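You operate a simulated robot arm through the tools that you are given. There is no shell and no other tool. Be economical: measure what you need, move in short steps, check, and stop when the job is done.

Carry out the task below with a simulated robot arm. There is one attempt and no reset: what you move stays moved.

TASK
Check the insert plate and swap the insert in the socket that the display names for the yellow one.
Fine: the old one goes in the orange tray beside the insert plate; slide the red bar to FREE, back to HOLD, and check again.
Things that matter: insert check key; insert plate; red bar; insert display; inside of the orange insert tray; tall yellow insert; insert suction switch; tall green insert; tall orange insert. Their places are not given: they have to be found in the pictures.

It is judged by the outcome, as a careful person would: the job done as asked, and still so three seconds after it is handed in. It fails if anything else is knocked over, pushed out of place, dropped, spilled or broken.

THE ROBOT
A 7-joint arm with a two-finger parallel gripper, fixed in place. Base frame: the origin is at the foot of the arm, x ahead of it, y to its left, z up; the work surface is at about z = 820. Lengths are in mm, angles in rad, forces in N, time in s.
With the tool pointing down near the work surface it reaches from about 300 to 700 mm from the base axis. Its first joint turns from -1.152 to 1.152 rad. Payload 1.57 kg.
Tool frame: the origin (TCP) lies between the finger pads and is the grasp point; the fingertips stand 30 mm ahead of it; z points along the fingers, y is the line along which they close. The gripper opens to 110 mm. The fingers are 24 mm wide and 12 mm thick; the gripper's body (48 by 112 mm) begins 78 mm behind the TCP.
Orientation is told as [roll, pitch, yaw] about the base's x, y, z axes, in that order, counted from this pose: with the fingers straight down and closing along the base's y, the tool's x points along the base's -x, its y along +y and its z along -z.

THE INTERFACE
- The arm moves only by the tool step_arm. Its argument "steps" is a list of rows, each a list of 2 entries, a list of its own where there are three numbers: the shift along the base's x, y, z in mm, then the turn, a rotation vector about the base's x, y, z in rad. In form: [[[dx, dy, dz], [wx, wy, wz]], ...]. A call has 1 to 12 rows; each row is the pose to reach, as a shift and turn from the pose commanded when the call began. "hand" is the opening, from 0 (shut) to 1 (fully open), set as the call begins (left out, the last holds). A row lasts 0.2 s, in which the tool goes at most 50 mm and 0.15 rad; a call with a longer step from one row to the next is refused whole, and so is a gripper value outside its range. A pose out of reach is approached as far as the arm can. The call stops where the force on the tool passes 70 N (or 10 N more than at its start, if that is more) or the arm is blocked; 0.2 s more then pass. The fingers move at their own pace (about 108 mm/s each) and stop on an object; they squeeze with about 30 N. The grip force told is the motor's: it shows also when the fingers shut on nothing. Time passes only in rows, and 0.2 s behind the last, so rows that repeat a pose let the fingers close. It gives the time, the measured TCP pose, the force on the tool (base axes), the opening and the grip force at its end, in the units of the frame above (readings bear some noise).
- Cameras (640 x 400 px; columns grow to the right, rows downward): "scene" is fixed at [161.1, -386.8, 1408]; the picture's right is [0.82, -0.58, 0.00], its down [-0.30, -0.43, -0.85] and it looks along [0.49, 0.69, -0.53] (base axes); focal length 319 px, centre (320, 200). "wrist" rides on the gripper at [-36, 0, -80] in the tool frame; the picture's right is [0.00, -1.00, 0.00], its down [0.97, 0.00, -0.24] and it looks along [0.24, 0.00, 0.97] (tool axes); focal length 218 px, centre (320, 200).
- grab_frame(camera): a new picture of that camera. No time passes.
- pixel_to_xyz(camera, pixels): there is no depth. For up to 12 entries [column, row, z] of the newest picture of that camera ("zoom" is the newest enlarged one), the place [x, y] in the base frame at which the ray of that pixel passes the height z, good to about 2 mm. No time passes.
- close_up(camera, box): a new picture of the part [left, top, right, bottom] of that camera's present view, enlarged. No time passes.
- job_done(): hands the job in; it is judged then, once.

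Work in short steps. Measure before you move; look again where a grasp or a placing could have gone wrong, and mend it. You have 80 turns and 38 pictures in all, the two below and enlarged ones among them. Open the gripper and draw the arm clear of the work before you hand the job in, unless the task says otherwise; then end with one line.

The tools are called after ">>>" as name(argument=value, ...) on one line, values as JSON. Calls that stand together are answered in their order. step_arm: Moves the arm, as the interface text tells. Its arguments: {"type":"object","properties":{"steps":{"type":"array","items":{"type":"array"}},"hand":{"type":"number"}},"required":["steps"]} The other tools are called the same way: grab_frame (camera) takes a picture; pixel_to_xyz (camera, pixels) gives the place at which the rays of pixels pass given heights; close_up (camera, box) takes an enlarged picture of a part of a camera's view; job_done () hands the job in.

At the start:

```text
time_s: 0.0
position: [354.1, 123.0, 1139.8]
tool_rot: [-0.001, 0.0, 0.001]
ft_force: [0.1, -0.3, -0.6]
width: 109.9
finger_force: 0.0
```

scene: 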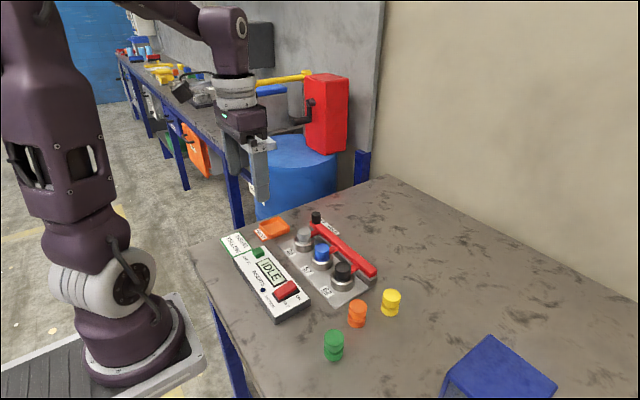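
wrist: 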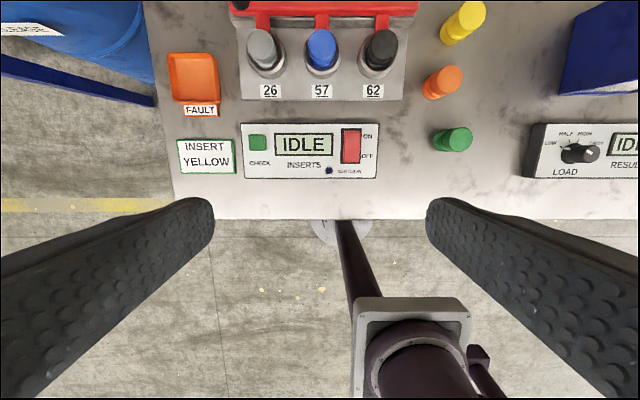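

The wrist picture shows the plate with sockets 26/57/62, the check key at (257,142), the display at (303,144), and the suction switch at (351,146). I take enlarged views for detail.

>>> close_up(camera="wrist", box=[160, 0, 500, 210])

>>> close_up(camera="scene", box=[210, 190, 430, 370])

>>> pixel_to_xyz(camera="wrist", pixels=[[257, 142, 840], [303, 144, 840], [351, 146, 845], [194, 78, 822], [270, 92, 830], [322, 92, 830], [372, 92, 830], [329, 170, 840], [240, 125, 840], [380, 178, 840]])

```text
1.88 times, centred on (330, 105) of wrist
```

zoom: 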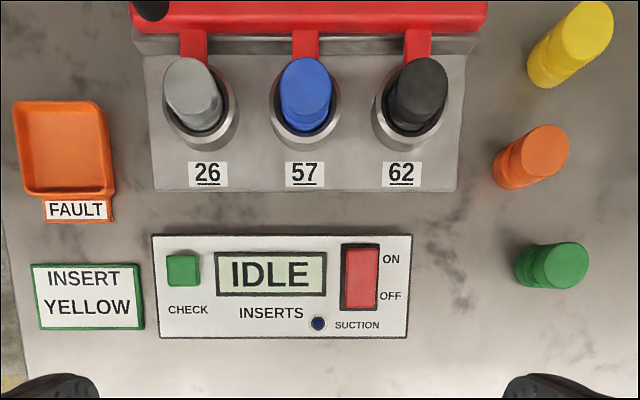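

```text
2.22 times, centred on (320, 280) of scene
```

zoom: 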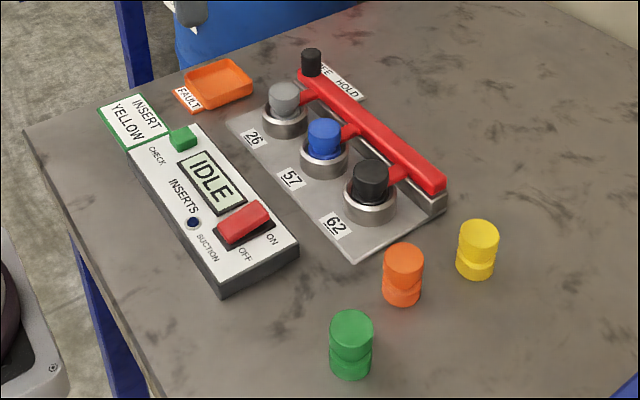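

```text
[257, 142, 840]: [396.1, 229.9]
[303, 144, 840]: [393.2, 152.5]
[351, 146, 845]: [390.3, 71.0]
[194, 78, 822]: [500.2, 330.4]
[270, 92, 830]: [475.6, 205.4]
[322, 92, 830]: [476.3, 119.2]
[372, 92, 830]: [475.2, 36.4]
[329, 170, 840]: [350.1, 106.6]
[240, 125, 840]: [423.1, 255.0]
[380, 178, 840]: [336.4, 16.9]
```

I move ahead and over the plate for a closer view of the red bar and its labels.

>>> step_arm(steps=[[[40, 10, -10], [0, 0, 0]], [[80, 20, -20], [0, 0, 0]], [[120, 30, -30], [0, 0, 0]], [[150, 35, -40], [0, 0, 0]], [[150, 35, -40], [0, 0, 0]]], hand=0)

>>> grab_frame(camera="wrist")

>>> close_up(camera="wrist", box=[180, 0, 480, 190])

```text
time_s: 1.2
position: [507.5, 157.2, 1098.3]
tool_rot: [0.0, -0.001, 0.001]
ft_force: [-0.3, 0.1, -0.2]
width: 0.0
finger_force: 21.2
```

```text
33 pictures are left
```

wrist: 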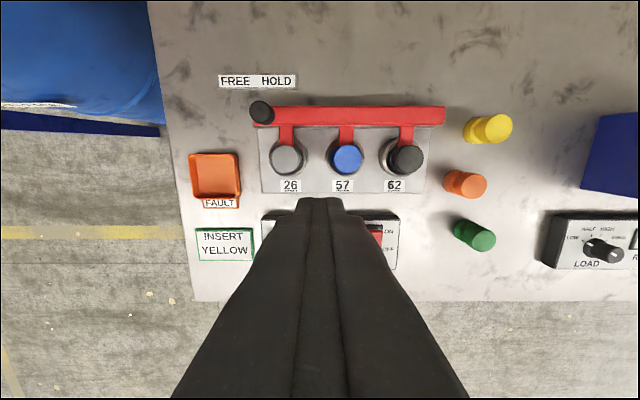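

```text
2.11 times, centred on (330, 95) of wrist
```

zoom: 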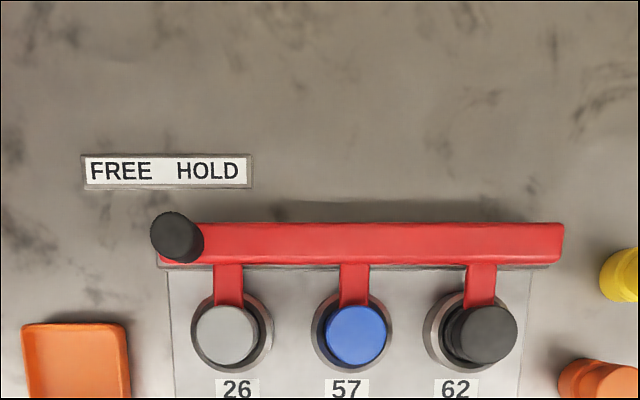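

The bar is at HOLD (tabs over the inserts). I triangulate heights using both cameras: knob, insert tops, key.

>>> pixel_to_xyz(camera="wrist", pixels=[[261, 110, 860], [261, 110, 900], [286, 158, 860], [286, 158, 900], [347, 159, 860], [406, 158, 860], [498, 128, 860], [474, 186, 860], [484, 240, 860], [350, 116, 850], [214, 173, 822], [498, 128, 880]])

>>> pixel_to_xyz(camera="scene", pixels=[[316, 213.8, 860], [316, 213.8, 900], [304.2, 231.8, 860], [304.2, 231.8, 900], [321.8, 248.5, 860], [342.5, 266.5, 860], [391.6, 294.4, 860], [357.4, 307, 860], [334, 336.3, 860], [258, 251.5, 840], [285.5, 290, 840], [391.6, 294.4, 880]])

```text
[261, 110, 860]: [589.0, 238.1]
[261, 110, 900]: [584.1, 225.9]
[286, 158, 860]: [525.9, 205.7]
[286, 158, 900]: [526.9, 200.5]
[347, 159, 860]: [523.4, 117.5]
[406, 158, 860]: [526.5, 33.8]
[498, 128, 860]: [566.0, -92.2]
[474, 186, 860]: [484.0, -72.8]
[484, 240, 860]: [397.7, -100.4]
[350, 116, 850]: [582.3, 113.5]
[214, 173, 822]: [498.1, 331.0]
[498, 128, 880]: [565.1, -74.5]
```

```text
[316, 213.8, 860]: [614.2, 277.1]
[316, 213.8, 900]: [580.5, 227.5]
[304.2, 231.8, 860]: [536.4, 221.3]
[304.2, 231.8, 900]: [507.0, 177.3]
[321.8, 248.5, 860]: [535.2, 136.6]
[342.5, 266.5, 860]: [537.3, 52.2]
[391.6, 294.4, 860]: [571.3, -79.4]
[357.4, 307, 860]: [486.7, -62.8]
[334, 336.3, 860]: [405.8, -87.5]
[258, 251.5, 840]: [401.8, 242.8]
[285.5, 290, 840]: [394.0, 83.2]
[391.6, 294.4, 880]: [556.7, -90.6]
```

Triangulated: key ≈ (394,226,855), switch ≈ (389,72,852), inserts in sockets tops z≈876 at (525, 203/119/39), yellow (565,-84,869), knob (583,227,898). I go above the check key with fingers shut.

>>> step_arm(steps=[[[-30, 18, -25], [0, 0, 0]], [[-60, 36, -50], [0, 0, 0]], [[-90, 54, -75], [0, 0, 0]], [[-112, 67, -105], [0, 0, 0]], [[-112, 67, -150], [0, 0, 0]], [[-112, 67, -185], [0, 0, 0]], [[-112, 67, -185], [0, 0, 0]]])

>>> close_up(camera="scene", box=[220, 200, 340, 320])

```text
time_s: 2.8
position: [394.3, 223.9, 914.3]
tool_rot: [0.0, 0.0, 0.0]
ft_force: [-0.5, 1.4, 0.6]
width: 0.1
finger_force: 21.3
```

```text
3.33 times, centred on (280, 260) of scene
```

zoom: 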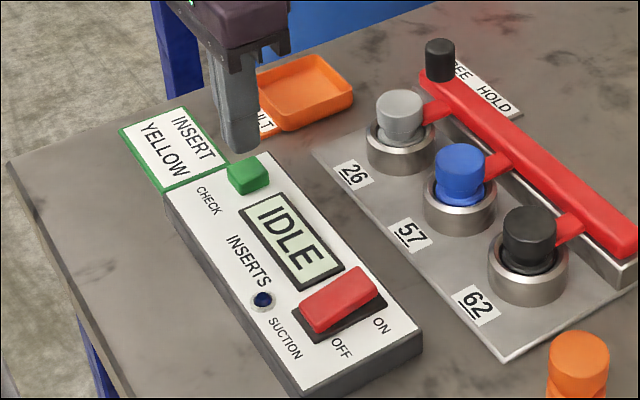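

Fingertips are over the key at (248,174) of the enlarged view. Descending slowly to press it, then retreating.

>>> step_arm(steps=[[[0, 0, -15], [0, 0, 0]], [[0, 0, -22], [0, 0, 0]], [[0, 0, -26], [0, 0, 0]], [[0, 0, -30], [0, 0, 0]], [[0, 0, -33], [0, 0, 0]], [[0, 0, -36], [0, 0, 0]]])

>>> close_up(camera="scene", box=[220, 200, 340, 320])

```text
time_s: 4.2
position: [393.5, 225.1, 879.6]
tool_rot: [0.0, -0.002, -0.001]
ft_force: [6.6, -6.7, 30.3]
width: 0.0
finger_force: 21.3
```

```text
3.33 times, centred on (280, 260) of scene
```

zoom: 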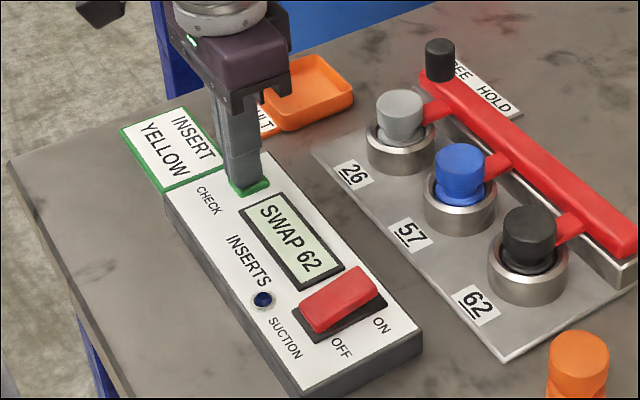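

The display reads SWAP 62 (black insert). I lift off, and go above the red bar's knob at (583,227) with the hand half open.

>>> step_arm(steps=[[[0, 0, 40], [0, 0, 0]], [[0, 0, 85], [0, 0, 0]], [[45, 0, 95], [0, 0, 0]], [[90, 1, 95], [0, 0, 0]], [[135, 2, 95], [0, 0, 0]], [[175, 3, 95], [0, 0, 0]], [[189, 3, 95], [0, 0, 0]], [[189, 3, 95], [0, 0, 0]]], hand=0.5)

>>> grab_frame(camera="wrist")

>>> grab_frame(camera="scene")

```text
time_s: 6.0
position: [581.5, 229.8, 972.8]
tool_rot: [0.0, 0.001, -0.002]
ft_force: [-0.4, 0.7, -0.5]
width: 55.1
finger_force: 0.1
```

```text
29 pictures are left
```

wrist: 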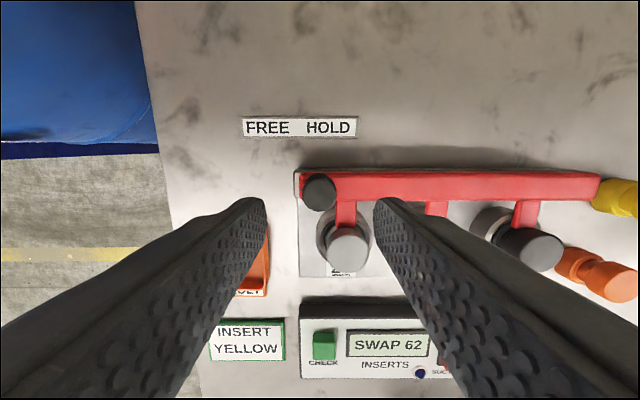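

```text
28 pictures are left
```

scene: 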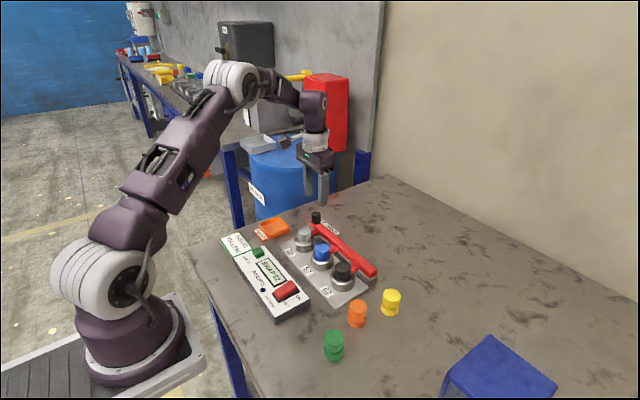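

Knob top is at (319,190), centred between the fingers. I locate it and the bar exactly.

>>> pixel_to_xyz(camera="wrist", pixels=[[319, 190, 898], [266, 127, 822], [328, 127, 822], [346, 212, 850], [436, 208, 850], [525, 215, 850], [346, 249, 876], [302, 190, 898], [337, 190, 898], [535, 250, 876], [242, 127, 822], [356, 127, 822]])

```text
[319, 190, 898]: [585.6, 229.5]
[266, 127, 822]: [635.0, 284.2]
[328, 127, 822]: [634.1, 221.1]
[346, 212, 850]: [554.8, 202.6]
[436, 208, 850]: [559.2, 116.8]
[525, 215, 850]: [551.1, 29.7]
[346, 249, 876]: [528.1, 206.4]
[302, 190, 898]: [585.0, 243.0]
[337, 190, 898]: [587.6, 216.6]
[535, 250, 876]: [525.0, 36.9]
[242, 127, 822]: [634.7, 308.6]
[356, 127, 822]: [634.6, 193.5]
```

Descend over the knob to TCP z≈898 (tips 868) and close.

>>> step_arm(steps=[[[4, 0, -30], [0, 0, 0]], [[4, 0, -60], [0, 0, 0]], [[4, 0, -74], [0, 0, 0]], [[4, 0, -74], [0, 0, 0]]])

>>> step_arm(steps=[[[0, 0, 0], [0, 0, 0]], [[0, 0, 0], [0, 0, 0]]], hand=0)

>>> close_up(camera="scene", box=[260, 170, 400, 310])

```text
time_s: 7.0
position: [585.8, 226.9, 899.2]
tool_rot: [0.001, -0.001, -0.001]
ft_force: [0.3, -0.1, 2.5]
width: 55.0
finger_force: 0.1
```

```text
time_s: 7.6
position: [585.7, 229.5, 898.8]
tool_rot: [0.002, -0.002, 0.001]
ft_force: [5.3, 18.8, -1.7]
width: 25.7
finger_force: 36.7
```

```text
2.86 times, centred on (330, 240) of scene
```

zoom: 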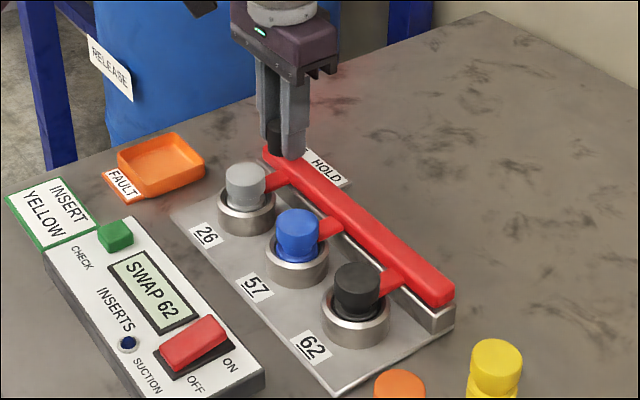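

The knob is held (25.7 mm). Sliding +y toward FREE in small steps.

>>> step_arm(steps=[[[0, 5, 0], [0, 0, 0]], [[0, 10, 0], [0, 0, 0]], [[0, 15, 0], [0, 0, 0]], [[0, 20, 0], [0, 0, 0]], [[0, 25, 0], [0, 0, 0]], [[0, 30, 0], [0, 0, 0]], [[0, 30, 0], [0, 0, 0]]])

>>> close_up(camera="scene", box=[260, 170, 400, 310])

```text
time_s: 9.2
position: [586.7, 257.3, 899.3]
tool_rot: [0.001, 0.0, 0.0]
ft_force: [-3.3, -0.6, 19.9]
width: 25.5
finger_force: 36.3
```

```text
2.86 times, centred on (330, 240) of scene
```

zoom: 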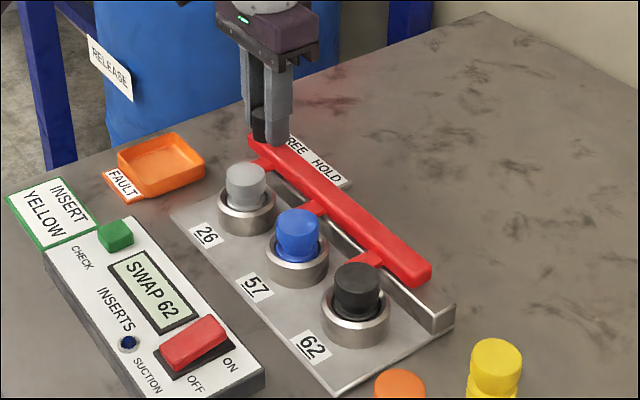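

The bar moves freely, 28 mm so far. I continue toward the stop or the FREE mark (about y=270–284), watching the force.

>>> step_arm(steps=[[[0, 4, 0], [0, 0, 0]], [[0, 8, 0], [0, 0, 0]], [[0, 12, 0], [0, 0, 0]], [[0, 12, 0], [0, 0, 0]]])

```text
time_s: 10.2
position: [585.9, 270.7, 900.1]
tool_rot: [-0.001, 0.001, 0.001]
ft_force: [-1.3, 1.2, 13.4]
width: 25.9
finger_force: 36.9
```

>>> step_arm(steps=[[[0, 3, 0], [0, 0, 0]], [[0, 6, 0], [0, 0, 0]], [[0, 6, 0], [0, 0, 0]]])

>>> close_up(camera="scene", box=[260, 170, 400, 310])

```text
time_s: 11.0
position: [586.1, 271.9, 900.5]
tool_rot: [-0.008, 0.0, -0.002]
ft_force: [-7.9, -27.8, 13.2]
width: 25.7
finger_force: 37.0
```

```text
2.86 times, centred on (330, 240) of scene
```

zoom: 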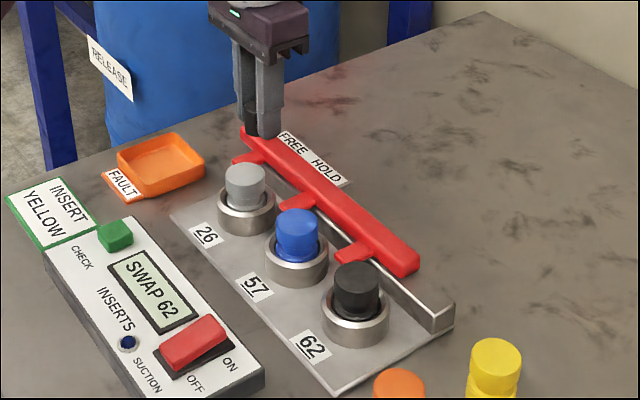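

At the stop: bar at FREE (≈42 mm stroke). I ease back the push, release, lift and go over the black insert in socket 62.

>>> step_arm(steps=[[[0, -5, 0], [0, 0, 0]], [[0, -5, 0], [0, 0, 0]]])

>>> step_arm(steps=[[[0, 0, 0], [0, 0, 0]], [[0, 0, 30], [0, 0, 0]], [[0, 0, 75], [0, 0, 0]], [[-20, -45, 80], [0, 0, 0]], [[-35, -90, 80], [0, 0, 0]], [[-50, -135, 80], [0, 0, 0]], [[-60, -180, 80], [0, 0, 0]], [[-64, -225, 80], [0, 0, 0]], [[-66, -234, 80], [0, 0, 0]], [[-66, -234, 80], [0, 0, 0]]], hand=0.55)

>>> grab_frame(camera="wrist")

```text
time_s: 11.6
position: [584.9, 272.5, 900.1]
tool_rot: [0.002, -0.002, 0.0]
ft_force: [-0.1, -2.4, 1.0]
width: 25.6
finger_force: 36.9
```

```text
time_s: 13.8
position: [521.6, 37.2, 979.7]
tool_rot: [0.0, 0.001, 0.0]
ft_force: [-0.6, 0.4, 0.1]
width: 60.4
finger_force: 0.1
```

```text
24 pictures are left
```

wrist: 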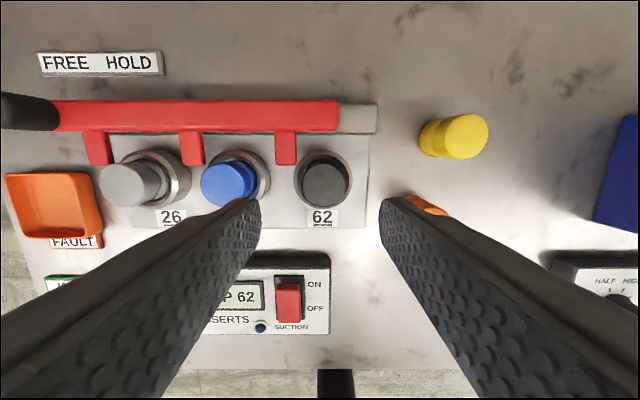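

Black insert top is at (324,182); tab at (285,148). I measure these and zoom in on the plate and switch.

>>> pixel_to_xyz(camera="wrist", pixels=[[324, 183, 876], [302, 183, 876], [347, 183, 876], [285, 165, 850], [296, 148, 850], [275, 148, 850], [455, 136, 869], [262, 190, 876], [296, 183, 848], [352, 183, 848]])

>>> close_up(camera="wrist", box=[220, 120, 400, 340])

```text
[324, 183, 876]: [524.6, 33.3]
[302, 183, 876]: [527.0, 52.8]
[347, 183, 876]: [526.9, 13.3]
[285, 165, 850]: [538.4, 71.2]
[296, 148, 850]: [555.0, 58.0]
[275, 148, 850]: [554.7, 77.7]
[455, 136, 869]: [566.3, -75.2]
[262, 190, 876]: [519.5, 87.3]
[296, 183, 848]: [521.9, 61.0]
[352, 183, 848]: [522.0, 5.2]
```

```text
1.82 times, centred on (310, 230) of wrist
```

zoom: 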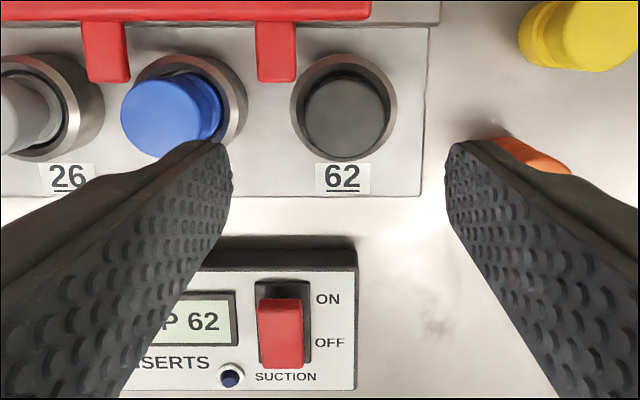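

Insert 62 centre is (525,33), 39 mm across. Before pulling I check the suction switch state closely.

>>> close_up(camera="scene", box=[255, 270, 315, 320])

```text
8.00 times, centred on (285, 295) of scene
```

zoom: 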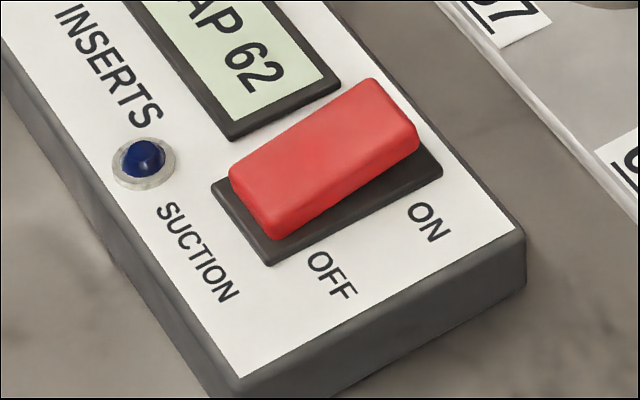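

The rocker's OFF end is pressed and the lamp is dark, so suction is off. Descending on the black insert, tips to stay above the socket ring.

>>> step_arm(steps=[[[-2, -4, -30], [0, 0, 0]], [[-3, -4, -60], [0, 0, 0]], [[-3, -4, -80], [0, 0, 0]], [[-3, -4, -93], [0, 0, 0]], [[-3, -4, -93], [0, 0, 0]]])

>>> step_arm(steps=[[[0, 0, 0], [0, 0, 0]], [[0, 0, 0], [0, 0, 0]]], hand=0)

>>> close_up(camera="scene", box=[280, 190, 400, 310])

```text
time_s: 15.0
position: [516.0, 34.1, 887.6]
tool_rot: [0.0, 0.0, 0.001]
ft_force: [0.6, -0.4, 0.2]
width: 60.6
finger_force: 0.1
```

```text
time_s: 15.6
position: [516.9, 33.7, 886.4]
tool_rot: [0.001, 0.0, 0.002]
ft_force: [-0.2, 0.8, 0.7]
width: 36.5
finger_force: 29.7
```

```text
3.33 times, centred on (340, 250) of scene
```

zoom: 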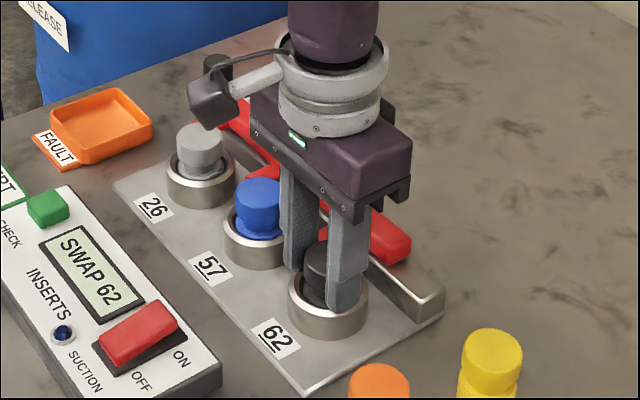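

Gripped at 36.5 mm. Lifting slowly straight up.

>>> step_arm(steps=[[[0, 0, 5], [0, 0, 0]], [[0, 0, 12], [0, 0, 0]], [[0, 0, 25], [0, 0, 0]], [[0, 0, 45], [0, 0, 0]], [[0, 0, 75], [0, 0, 0]], [[0, 0, 75], [0, 0, 0]]])

>>> close_up(camera="scene", box=[240, 170, 400, 310])

```text
time_s: 17.0
position: [516.7, 34.1, 961.6]
tool_rot: [0.001, -0.001, 0.0]
ft_force: [0.2, 0.6, -0.5]
width: 36.7
finger_force: 30.6
```

```text
2.86 times, centred on (320, 240) of scene
```

zoom: 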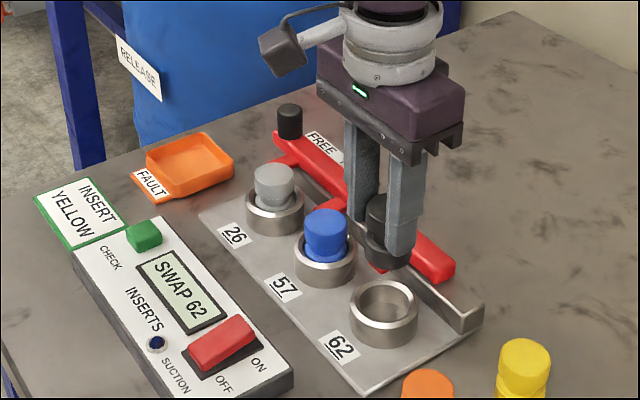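

The black insert is out cleanly (socket 62 empty). I raise and carry it over the blue and grey ones toward the tray, and look short of it.

>>> step_arm(steps=[[[0, 0, 35], [0, 0, 0]], [[-5, 45, 40], [0, 0, 0]], [[-10, 90, 40], [0, 0, 0]], [[-15, 135, 40], [0, 0, 0]], [[-20, 180, 40], [0, 0, 0]], [[-23, 225, 40], [0, 0, 0]], [[-24, 265, 40], [0, 0, 0]], [[-25, 290, 40], [0, 0, 0]], [[-25, 290, 40], [0, 0, 0]]])

>>> grab_frame(camera="wrist")

>>> close_up(camera="scene", box=[220, 150, 340, 270])

```text
time_s: 19.0
position: [491.2, 323.0, 1002.1]
tool_rot: [0.001, -0.002, -0.001]
ft_force: [0.1, -0.1, 0.0]
width: 36.5
finger_force: 30.3
```

```text
19 pictures are left
```

wrist: 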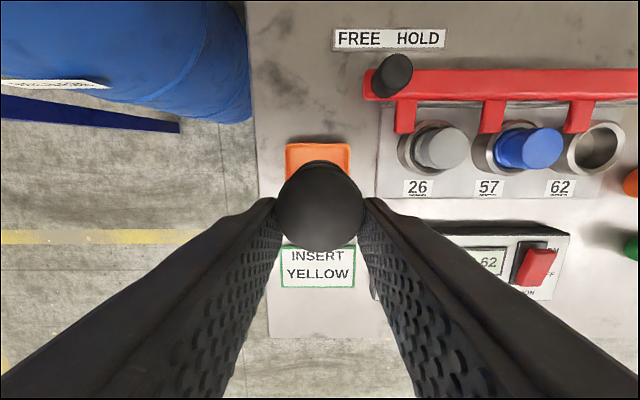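

```text
3.33 times, centred on (280, 210) of scene
```

zoom: 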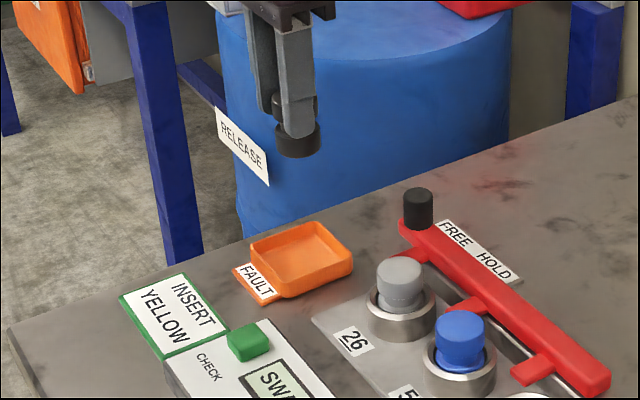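

>>> pixel_to_xyz(camera="zoom", pixels=[[251, 244, 840], [318, 222, 840], [352, 259, 840], [284, 282, 840], [285, 298, 821], [353, 273, 821], [296, 152, 905]])

>>> pixel_to_xyz(camera="wrist", pixels=[[286, 146, 840], [350, 146, 840], [318, 146, 840], [318, 222, 942], [320, 205, 942]])

```text
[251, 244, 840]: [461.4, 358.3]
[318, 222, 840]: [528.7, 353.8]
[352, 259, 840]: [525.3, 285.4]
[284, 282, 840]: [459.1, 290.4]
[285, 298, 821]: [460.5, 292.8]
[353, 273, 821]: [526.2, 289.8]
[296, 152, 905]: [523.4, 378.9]
```

```text
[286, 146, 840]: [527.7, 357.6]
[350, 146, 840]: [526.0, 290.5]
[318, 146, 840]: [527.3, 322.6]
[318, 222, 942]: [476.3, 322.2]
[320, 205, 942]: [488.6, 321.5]
```

Tray centre ≈ (494,323), insert is at about x=500. I shift 6 mm back and lower.

>>> step_arm(steps=[[[-6, 0, -30], [0, 0, 0]], [[-6, 0, -65], [0, 0, 0]], [[-6, 0, -95], [0, 0, 0]], [[-6, 0, -108], [0, 0, 0]], [[-6, 0, -113], [0, 0, 0]], [[-6, 0, -113], [0, 0, 0]]])

>>> close_up(camera="scene", box=[220, 150, 340, 270])

```text
time_s: 20.4
position: [484.6, 321.3, 887.2]
tool_rot: [0.0, 0.0, 0.0]
ft_force: [0.5, -0.2, 0.1]
width: 36.4
finger_force: 30.5
```

```text
3.33 times, centred on (280, 210) of scene
```

zoom: 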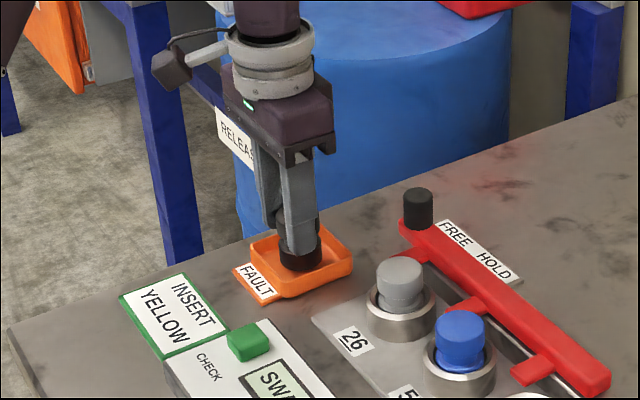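

The insert is inside the tray, centred. Lowering a few mm to touch.

>>> step_arm(steps=[[[0, 0, -1.5], [0, 0, 0]], [[0, 0, -3], [0, 0, 0]], [[0, 0, -3], [0, 0, 0]]])

```text
time_s: 21.2
position: [486.0, 324.3, 883.8]
tool_rot: [0.0, 0.0, 0.001]
ft_force: [0.9, 0.2, -0.4]
width: 36.9
finger_force: 30.4
```

>>> step_arm(steps=[[[0, 0, -1], [0, 0, 0]], [[0, 0, -2], [0, 0, 0]], [[0, 0, -3], [0, 0, 0]], [[0, 0, -3], [0, 0, 0]]])

```text
time_s: 22.2
position: [485.6, 324.1, 882.3]
tool_rot: [-0.001, 0.0, 0.0]
ft_force: [-0.4, 0.3, 0.2]
width: 36.7
finger_force: 30.3
```

>>> step_arm(steps=[[[0, 0, -1], [0, 0, 0]], [[0, 0, -2], [0, 0, 0]], [[0, 0, -2], [0, 0, 0]]])

```text
time_s: 23.0
position: [485.1, 323.3, 881.0]
tool_rot: [0.001, 0.0, -0.001]
ft_force: [-2.6, -0.7, 11.6]
width: 36.3
finger_force: 30.4
```

Contact (11.6 N). Release to ~60 mm and lift, then look.

>>> step_arm(steps=[[[0, 0, 0], [0, 0, 0]], [[0, 0, 0], [0, 0, 0]], [[0, 0, 40], [0, 0, 0]], [[0, 0, 85], [0, 0, 0]], [[0, 0, 120], [0, 0, 0]], [[0, 0, 120], [0, 0, 0]]], hand=0.55)

>>> grab_frame(camera="wrist")

```text
time_s: 24.4
position: [484.3, 324.3, 1001.2]
tool_rot: [0.0, -0.001, -0.001]
ft_force: [0.2, -0.2, 0.4]
width: 60.4
finger_force: 0.0
```

```text
16 pictures are left
```

wrist: 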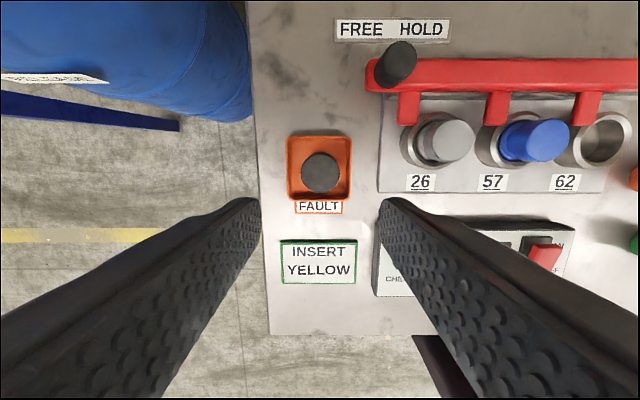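

The black insert stands upright in the tray. I travel to above the yellow insert.

>>> step_arm(steps=[[[8, -45, 0], [0, 0, 0]], [[16, -90, 0], [0, 0, 0]], [[24, -135, 0], [0, 0, 0]], [[32, -180, 0], [0, 0, 0]], [[40, -225, 0], [0, 0, 0]], [[48, -270, 0], [0, 0, 0]], [[56, -315, 0], [0, 0, 0]], [[64, -360, 0], [0, 0, 0]], [[70, -404, 0], [0, 0, 0]], [[70, -404, 0], [0, 0, 0]]])

>>> grab_frame(camera="wrist")

```text
time_s: 26.6
position: [553.9, -82.5, 1001.4]
tool_rot: [0.0, 0.0, 0.002]
ft_force: [0.0, 0.3, 0.0]
width: 60.4
finger_force: 0.0
```

```text
15 pictures are left
```

wrist: 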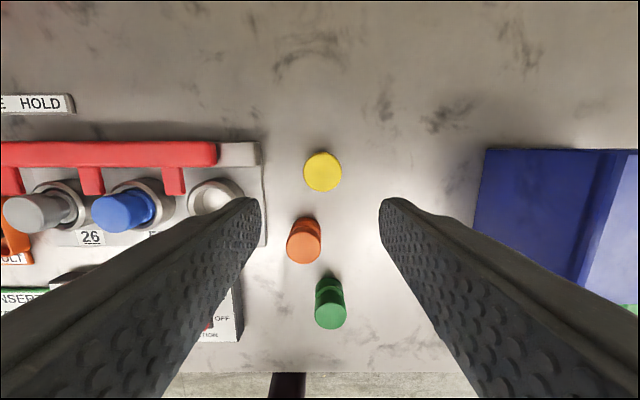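

>>> pixel_to_xyz(camera="wrist", pixels=[[322.5, 172, 869], [304, 172, 869], [341, 172, 869], [215, 197, 850], [304, 246, 869], [193, 197, 850], [240, 197, 850]])

```text
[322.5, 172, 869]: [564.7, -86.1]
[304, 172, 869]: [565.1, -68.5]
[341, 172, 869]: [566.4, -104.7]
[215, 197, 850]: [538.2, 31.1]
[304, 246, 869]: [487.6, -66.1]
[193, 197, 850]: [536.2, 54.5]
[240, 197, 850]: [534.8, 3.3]
```

Yellow at (565,-86), 36 mm across. Descend to the same grip height as before (TCP 880) and close.

>>> step_arm(steps=[[[5, -3.5, -40], [0, 0, 0]], [[5, -3.5, -80], [0, 0, 0]], [[5, -3.5, -110], [0, 0, 0]], [[5, -3.5, -121], [0, 0, 0]], [[5, -3.5, -121], [0, 0, 0]]])

>>> step_arm(steps=[[[0, 0, 0], [0, 0, 0]], [[0, 0, 0], [0, 0, 0]], [[0, 0, 0], [0, 0, 0]]], hand=0)

>>> step_arm(steps=[[[0, 0, 10], [0, 0, 0]], [[0, 0, 45], [0, 0, 0]], [[0, 0, 90], [0, 0, 0]], [[0, 0, 90], [0, 0, 0]]])

>>> grab_frame(camera="wrist")

```text
time_s: 27.8
position: [560.3, -83.8, 876.9]
tool_rot: [0.001, -0.001, 0.001]
ft_force: [-0.4, -1.0, -0.8]
width: 60.3
finger_force: 0.0
```

```text
time_s: 28.6
position: [560.5, -84.5, 876.9]
tool_rot: [0.002, 0.001, 0.0]
ft_force: [-0.7, -0.5, -0.3]
width: 36.5
finger_force: 30.1
```

```text
time_s: 29.6
position: [559.5, -84.2, 970.0]
tool_rot: [0.0, 0.0, 0.0]
ft_force: [0.8, -0.3, -1.3]
width: 36.8
finger_force: 30.0
```

```text
14 pictures are left
```

wrist: 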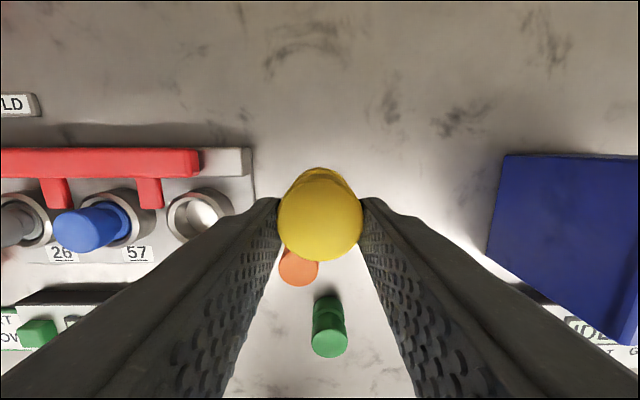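

Yellow is held. Moving over socket 62 (insert bottom ≈ 910, above everything except nothing on the path).

>>> step_arm(steps=[[[-12, 35, 10], [0, 0, 0]], [[-25, 75, 10], [0, 0, 0]], [[-39, 110, 10], [0, 0, 0]], [[-39.5, 118, 10], [0, 0, 0]], [[-39.5, 118, -20], [0, 0, 0]], [[-39.5, 118, -38], [0, 0, 0]], [[-39.5, 118, -38], [0, 0, 0]]])

>>> close_up(camera="scene", box=[300, 220, 380, 300])

>>> close_up(camera="wrist", box=[240, 120, 400, 270])

```text
time_s: 31.2
position: [522.3, 32.8, 931.5]
tool_rot: [0.0, 0.0, 0.0]
ft_force: [0.0, 0.3, -0.3]
width: 36.7
finger_force: 29.6
```

```text
5.00 times, centred on (340, 260) of scene
```

zoom: 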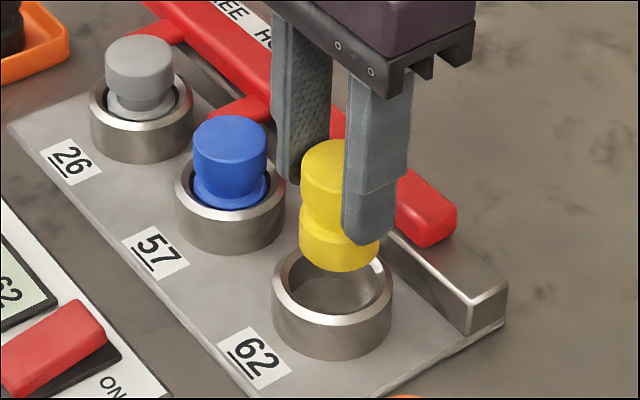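

```text
2.67 times, centred on (320, 195) of wrist
```

zoom: 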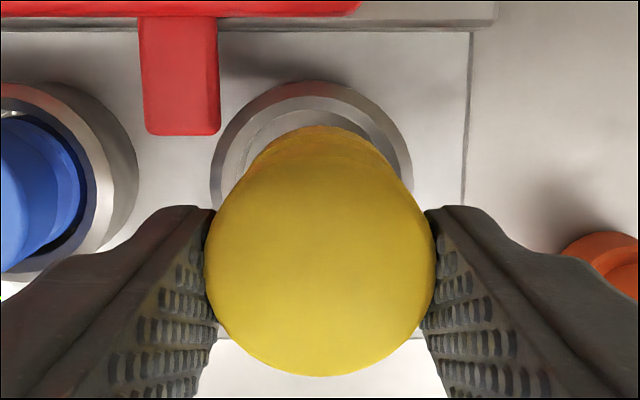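

Socket ring centre is at column 312 of the enlarged wrist view, the insert at 320: about 2 mm off in y. I measure both.

>>> pixel_to_xyz(camera="zoom", pixels=[[312, 80, 850], [211, 175, 850], [413, 175, 850], [320, 375, 924], [205, 270, 924], [435, 270, 924], [312, 80, 845], [211, 175, 845], [413, 175, 845]])

```text
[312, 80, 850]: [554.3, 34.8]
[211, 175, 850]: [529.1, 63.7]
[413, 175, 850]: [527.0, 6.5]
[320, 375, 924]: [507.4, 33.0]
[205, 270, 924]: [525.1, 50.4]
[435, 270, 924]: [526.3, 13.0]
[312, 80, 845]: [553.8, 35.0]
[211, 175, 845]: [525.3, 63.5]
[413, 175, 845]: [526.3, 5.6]
```

Ring centre (525.6, 35), insert (526, 32.7). Shift +2.2 mm in y and lower slowly.

>>> step_arm(steps=[[[0, 2.2, 0], [0, 0, 0]], [[0, 2.2, -10], [0, 0, 0]], [[0, 2.2, -20], [0, 0, 0]], [[0, 2.2, -26], [0, 0, 0]], [[0, 2.2, -32], [0, 0, 0]], [[0, 2.2, -38], [0, 0, 0]], [[0, 2.2, -42], [0, 0, 0]], [[0, 2.2, -42], [0, 0, 0]]])

>>> close_up(camera="scene", box=[300, 220, 380, 300])

```text
time_s: 33.0
position: [521.0, 35.4, 889.1]
tool_rot: [0.0, 0.0, 0.0]
ft_force: [0.9, -0.6, -1.3]
width: 36.5
finger_force: 30.2
```

```text
5.00 times, centred on (340, 260) of scene
```

zoom: 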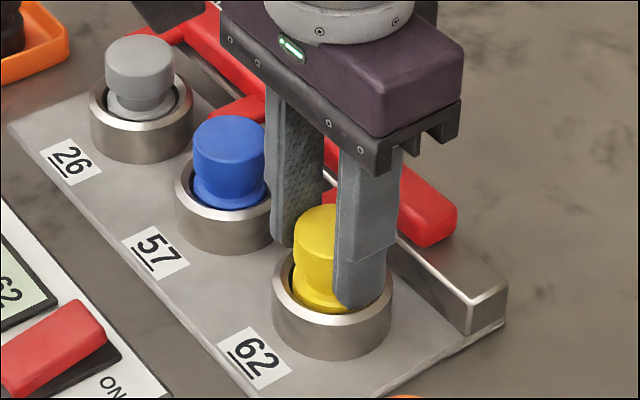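

It entered without force. Lowering further to the seat.

>>> step_arm(steps=[[[0, 0, -2], [0, 0, 0]], [[0, 0, -3.5], [0, 0, 0]], [[0, 0, -5], [0, 0, 0]], [[0, 0, -5], [0, 0, 0]]])

```text
time_s: 34.0
position: [522.3, 34.9, 887.0]
tool_rot: [0.0, -0.005, 0.002]
ft_force: [-2.2, -1.2, 28.6]
width: 36.5
finger_force: 30.4
```

Contact with 28 N at z≈886. Release and lift, then compare its height with the neighbours.

>>> step_arm(steps=[[[0, 0, -3], [0, 0, 0]], [[0, 0, -3], [0, 0, 0]], [[0, 0, 35], [0, 0, 0]], [[0, 0, 80], [0, 0, 0]], [[0, 45, 95], [0, 0, 0]], [[0, 85, 95], [0, 0, 0]], [[0, 85, 95], [0, 0, 0]]], hand=0.5)

>>> close_up(camera="scene", box=[280, 220, 380, 300])

>>> grab_frame(camera="wrist")

```text
time_s: 35.6
position: [522.8, 122.0, 977.9]
tool_rot: [-0.001, -0.001, -0.002]
ft_force: [0.2, 0.0, 0.8]
width: 55.1
finger_force: 0.1
```

```text
5.00 times, centred on (330, 260) of scene
```

zoom: 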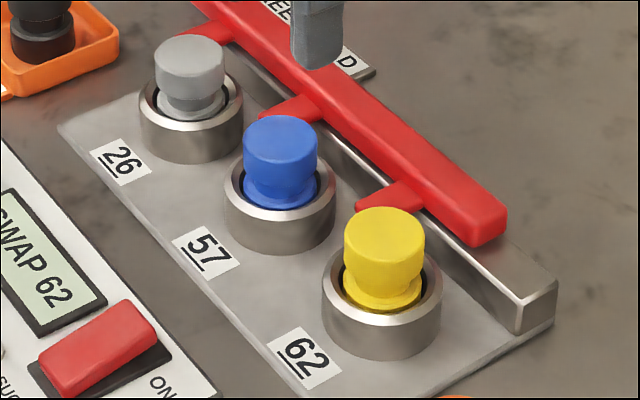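

```text
9 pictures are left
```

wrist: 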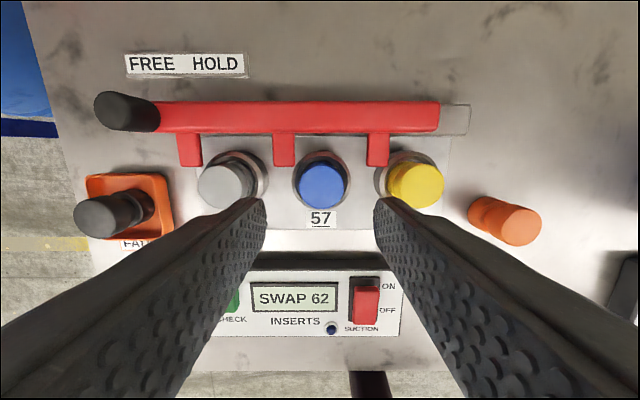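

Yellow is seated level with the others. Next, back to the knob at (585.5, 271.5) to slide it to HOLD.

>>> step_arm(steps=[[[20, 45, 0], [0, 0, 0]], [[40, 90, 0], [0, 0, 0]], [[60, 130, 0], [0, 0, 0]], [[63, 150, 0], [0, 0, 0]], [[63, 150, -40], [0, 0, 0]], [[63, 150, -65], [0, 0, 0]], [[63, 150, -79], [0, 0, 0]], [[63, 150, -79], [0, 0, 0]]])

>>> step_arm(steps=[[[0, 0, 0], [0, 0, 0]], [[0, 0, 0], [0, 0, 0]]], hand=0)

```text
time_s: 37.4
position: [583.3, 272.7, 901.8]
tool_rot: [-0.001, 0.0, 0.001]
ft_force: [-0.2, 0.7, -0.5]
width: 55.0
finger_force: 0.1
```

```text
time_s: 38.0
position: [584.1, 272.6, 900.9]
tool_rot: [0.001, 0.0, 0.0]
ft_force: [0.3, 0.1, -2.7]
width: 25.4
finger_force: 36.8
```

Knob held. Slide −y by 42 mm toward HOLD.

>>> step_arm(steps=[[[0, -6, 0], [0, 0, 0]], [[0, -12, 0], [0, 0, 0]], [[0, -18, 0], [0, 0, 0]], [[0, -24, 0], [0, 0, 0]], [[0, -30, 0], [0, 0, 0]], [[0, -35, 0], [0, 0, 0]], [[0, -40, 0], [0, 0, 0]], [[0, -43, 0], [0, 0, 0]], [[0, -45, 0], [0, 0, 0]], [[0, -45, 0], [0, 0, 0]]])

>>> close_up(camera="scene", box=[260, 190, 400, 310])

```text
time_s: 40.2
position: [583.5, 228.8, 901.4]
tool_rot: [0.007, -0.002, 0.001]
ft_force: [-7.6, 30.7, 31.7]
width: 25.4
finger_force: 37.4
```

```text
3.33 times, centred on (330, 250) of scene
```

zoom: 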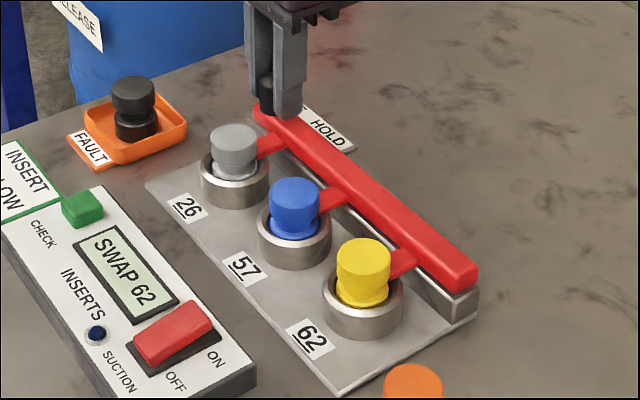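

The bar is at the HOLD stop and the tabs are engaged. Ease off, release, lift and go to the check key.

>>> step_arm(steps=[[[0, 2.5, 0], [0, 0, 0]], [[0, 2.5, 0], [0, 0, 0]]])

>>> step_arm(steps=[[[0, 0, 0], [0, 0, 0]], [[0, 0, 0], [0, 0, 0]], [[0, 0, 45], [0, 0, 0]], [[0, 0, 80], [0, 0, 0]], [[-45, 0, 80], [0, 0, 0]], [[-90, 0, 80], [0, 0, 0]], [[-135, -2, 80], [0, 0, 0]], [[-175, -4, 80], [0, 0, 0]], [[-190, -4, 80], [0, 0, 0]], [[-190, -4, 80], [0, 0, 0]]], hand=0.5)

>>> step_arm(steps=[[[0, 0, 0], [0, 0, 0]], [[0, 0, -30], [0, 0, 0]], [[0, 0, -65], [0, 0, 0]], [[0, 0, -65], [0, 0, 0]]], hand=0)

```text
time_s: 40.8
position: [583.6, 229.6, 901.5]
tool_rot: [0.003, 0.001, -0.001]
ft_force: [-9.2, 29.1, 32.0]
width: 25.6
finger_force: 37.3
```

```text
time_s: 43.0
position: [394.7, 222.7, 980.1]
tool_rot: [0.0, 0.0, -0.001]
ft_force: [0.2, -0.7, 0.4]
width: 55.1
finger_force: 0.0
```

```text
time_s: 44.0
position: [393.7, 225.8, 917.4]
tool_rot: [0.0, 0.0, -0.001]
ft_force: [-0.9, -0.3, 0.1]
width: 0.0
finger_force: 21.0
```

Press the check key again as before.

>>> step_arm(steps=[[[0, 0, -15], [0, 0, 0]], [[0, 0, -25], [0, 0, 0]], [[0, 0, -30], [0, 0, 0]], [[0, 0, -34], [0, 0, 0]], [[0, 0, -37], [0, 0, 0]], [[0, 0, -38], [0, 0, 0]]])

>>> close_up(camera="scene", box=[220, 200, 380, 310])

```text
time_s: 45.4
position: [394.7, 224.4, 878.4]
tool_rot: [0.001, -0.001, -0.001]
ft_force: [-4.7, -2.8, 35.2]
width: 0.2
finger_force: 21.8
```

```text
3.64 times, centred on (300, 255) of scene
```

zoom: 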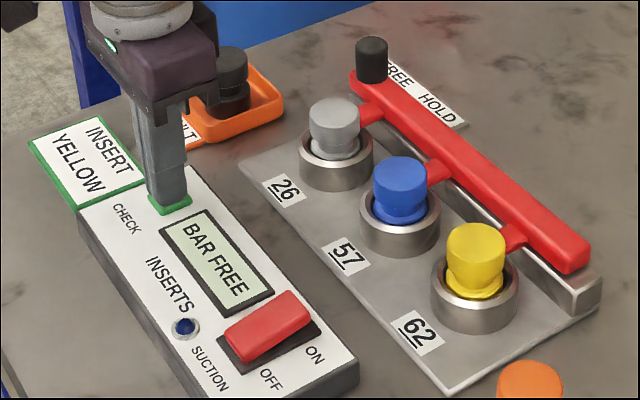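

The display says BAR FREE: the bar's end has come back by a few mm since I released it. I go back above the knob and measure.

>>> step_arm(steps=[[[0, 0, 45], [0, 0, 0]], [[0, 0, 90], [0, 0, 0]], [[45, 0, 95], [0, 0, 0]], [[90, 1, 95], [0, 0, 0]], [[135, 2, 95], [0, 0, 0]], [[175, 5, 95], [0, 0, 0]], [[190, 5, 95], [0, 0, 0]], [[190, 5, 95], [0, 0, 0]]], hand=0.5)

>>> grab_frame(camera="wrist")

>>> pixel_to_xyz(camera="wrist", pixels=[[302, 190, 898], [319, 190, 898], [337, 190, 898]])

```text
time_s: 47.2
position: [584.7, 229.3, 972.8]
tool_rot: [0.001, 0.001, 0.001]
ft_force: [0.5, -0.3, -0.3]
width: 54.7
finger_force: 0.1
```

```text
6 pictures are left
```

wrist: 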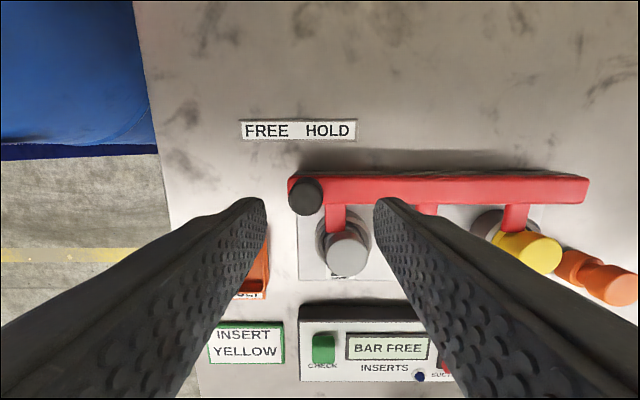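

```text
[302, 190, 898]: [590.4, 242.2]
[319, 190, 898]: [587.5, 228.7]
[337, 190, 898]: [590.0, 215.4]
```

The knob now sits at y≈239 (col 306 vs 319 originally), 10 mm short of HOLD. I regrip it there, push to the stop, then unload fully before releasing.

>>> step_arm(steps=[[[2, 10, -30], [0, 0, 0]], [[2, 10, -60], [0, 0, 0]], [[2, 10, -72], [0, 0, 0]], [[2, 10, -72], [0, 0, 0]]])

>>> step_arm(steps=[[[0, 0, 0], [0, 0, 0]], [[0, 0, 0], [0, 0, 0]]], hand=0)

>>> step_arm(steps=[[[0, -3, 0], [0, 0, 0]], [[0, -6, 0], [0, 0, 0]], [[0, -6, 0], [0, 0, 0]]])

```text
time_s: 48.2
position: [585.5, 238.1, 901.9]
tool_rot: [0.0, 0.0, -0.001]
ft_force: [-0.4, -0.3, 0.1]
width: 55.0
finger_force: 0.0
```

```text
time_s: 48.8
position: [586.3, 238.1, 900.9]
tool_rot: [0.001, 0.0, 0.001]
ft_force: [-0.4, -0.3, -2.4]
width: 25.2
finger_force: 36.6
```

```text
time_s: 49.6
position: [586.1, 232.2, 900.7]
tool_rot: [0.0, 0.002, -0.001]
ft_force: [-2.9, -2.6, 9.8]
width: 25.4
finger_force: 37.3
```

>>> step_arm(steps=[[[0, -1, 0], [0, 0, 0]], [[0, -2, 0], [0, 0, 0]], [[0, -3, 0], [0, 0, 0]], [[0, -3, 0], [0, 0, 0]]])

```text
time_s: 50.6
position: [585.8, 230.9, 901.0]
tool_rot: [-0.002, 0.0, 0.001]
ft_force: [-7.3, -0.2, 18.2]
width: 25.2
finger_force: 37.5
```

>>> step_arm(steps=[[[0, -1, 0], [0, 0, 0]], [[0, -2, 0], [0, 0, 0]], [[0, -2, 0], [0, 0, 0]]])

```text
time_s: 51.4
position: [586.2, 230.9, 900.1]
tool_rot: [0.003, -0.003, -0.001]
ft_force: [-3.1, 11.9, 24.3]
width: 25.6
finger_force: 37.0
```

At the stop with 12 N. I unload until the force is near zero.

>>> step_arm(steps=[[[0, 0.8, 0.5], [0, 0, 0]], [[0, 0.8, 1], [0, 0, 0]], [[0, 0.8, 1], [0, 0, 0]]])

```text
time_s: 52.2
position: [584.8, 229.8, 900.7]
tool_rot: [0.0, 0.0, -0.001]
ft_force: [2.4, 15.3, 1.6]
width: 25.5
finger_force: 37.0
```

>>> step_arm(steps=[[[0, 0.5, 0], [0, 0, 0]], [[0, 1, 0], [0, 0, 0]], [[0, 1, 0], [0, 0, 0]]])

```text
time_s: 53.0
position: [586.8, 229.8, 901.3]
tool_rot: [-0.001, 0.002, -0.001]
ft_force: [3.1, 7.7, -10.2]
width: 25.4
finger_force: 37.0
```

>>> step_arm(steps=[[[0, 0.6, 0], [0, 0, 0]], [[0, 0.6, 0], [0, 0, 0]]])

>>> step_arm(steps=[[[0, 0, 0], [0, 0, 0]], [[0, 0, 0], [0, 0, 0]]], hand=0.36)

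>>> close_up(camera="scene", box=[260, 190, 400, 310])

```text
time_s: 53.6
position: [585.2, 229.7, 902.6]
tool_rot: [-0.001, 0.005, 0.001]
ft_force: [-1.3, 0.7, -12.8]
width: 25.5
finger_force: 36.5
```

```text
time_s: 54.2
position: [586.6, 230.4, 902.2]
tool_rot: [-0.001, 0.001, 0.001]
ft_force: [0.1, -0.3, -0.5]
width: 39.9
finger_force: 0.1
```

```text
3.33 times, centred on (330, 250) of scene
```

zoom: 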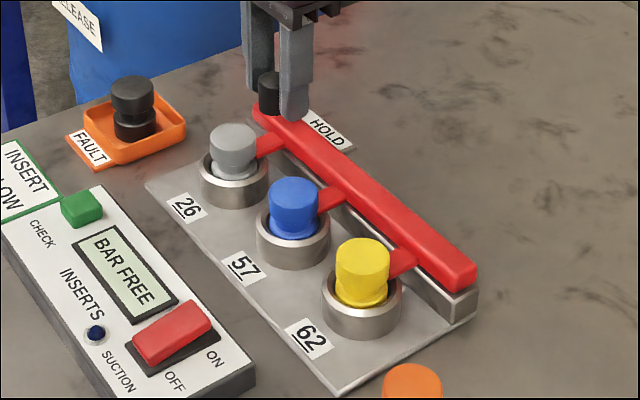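

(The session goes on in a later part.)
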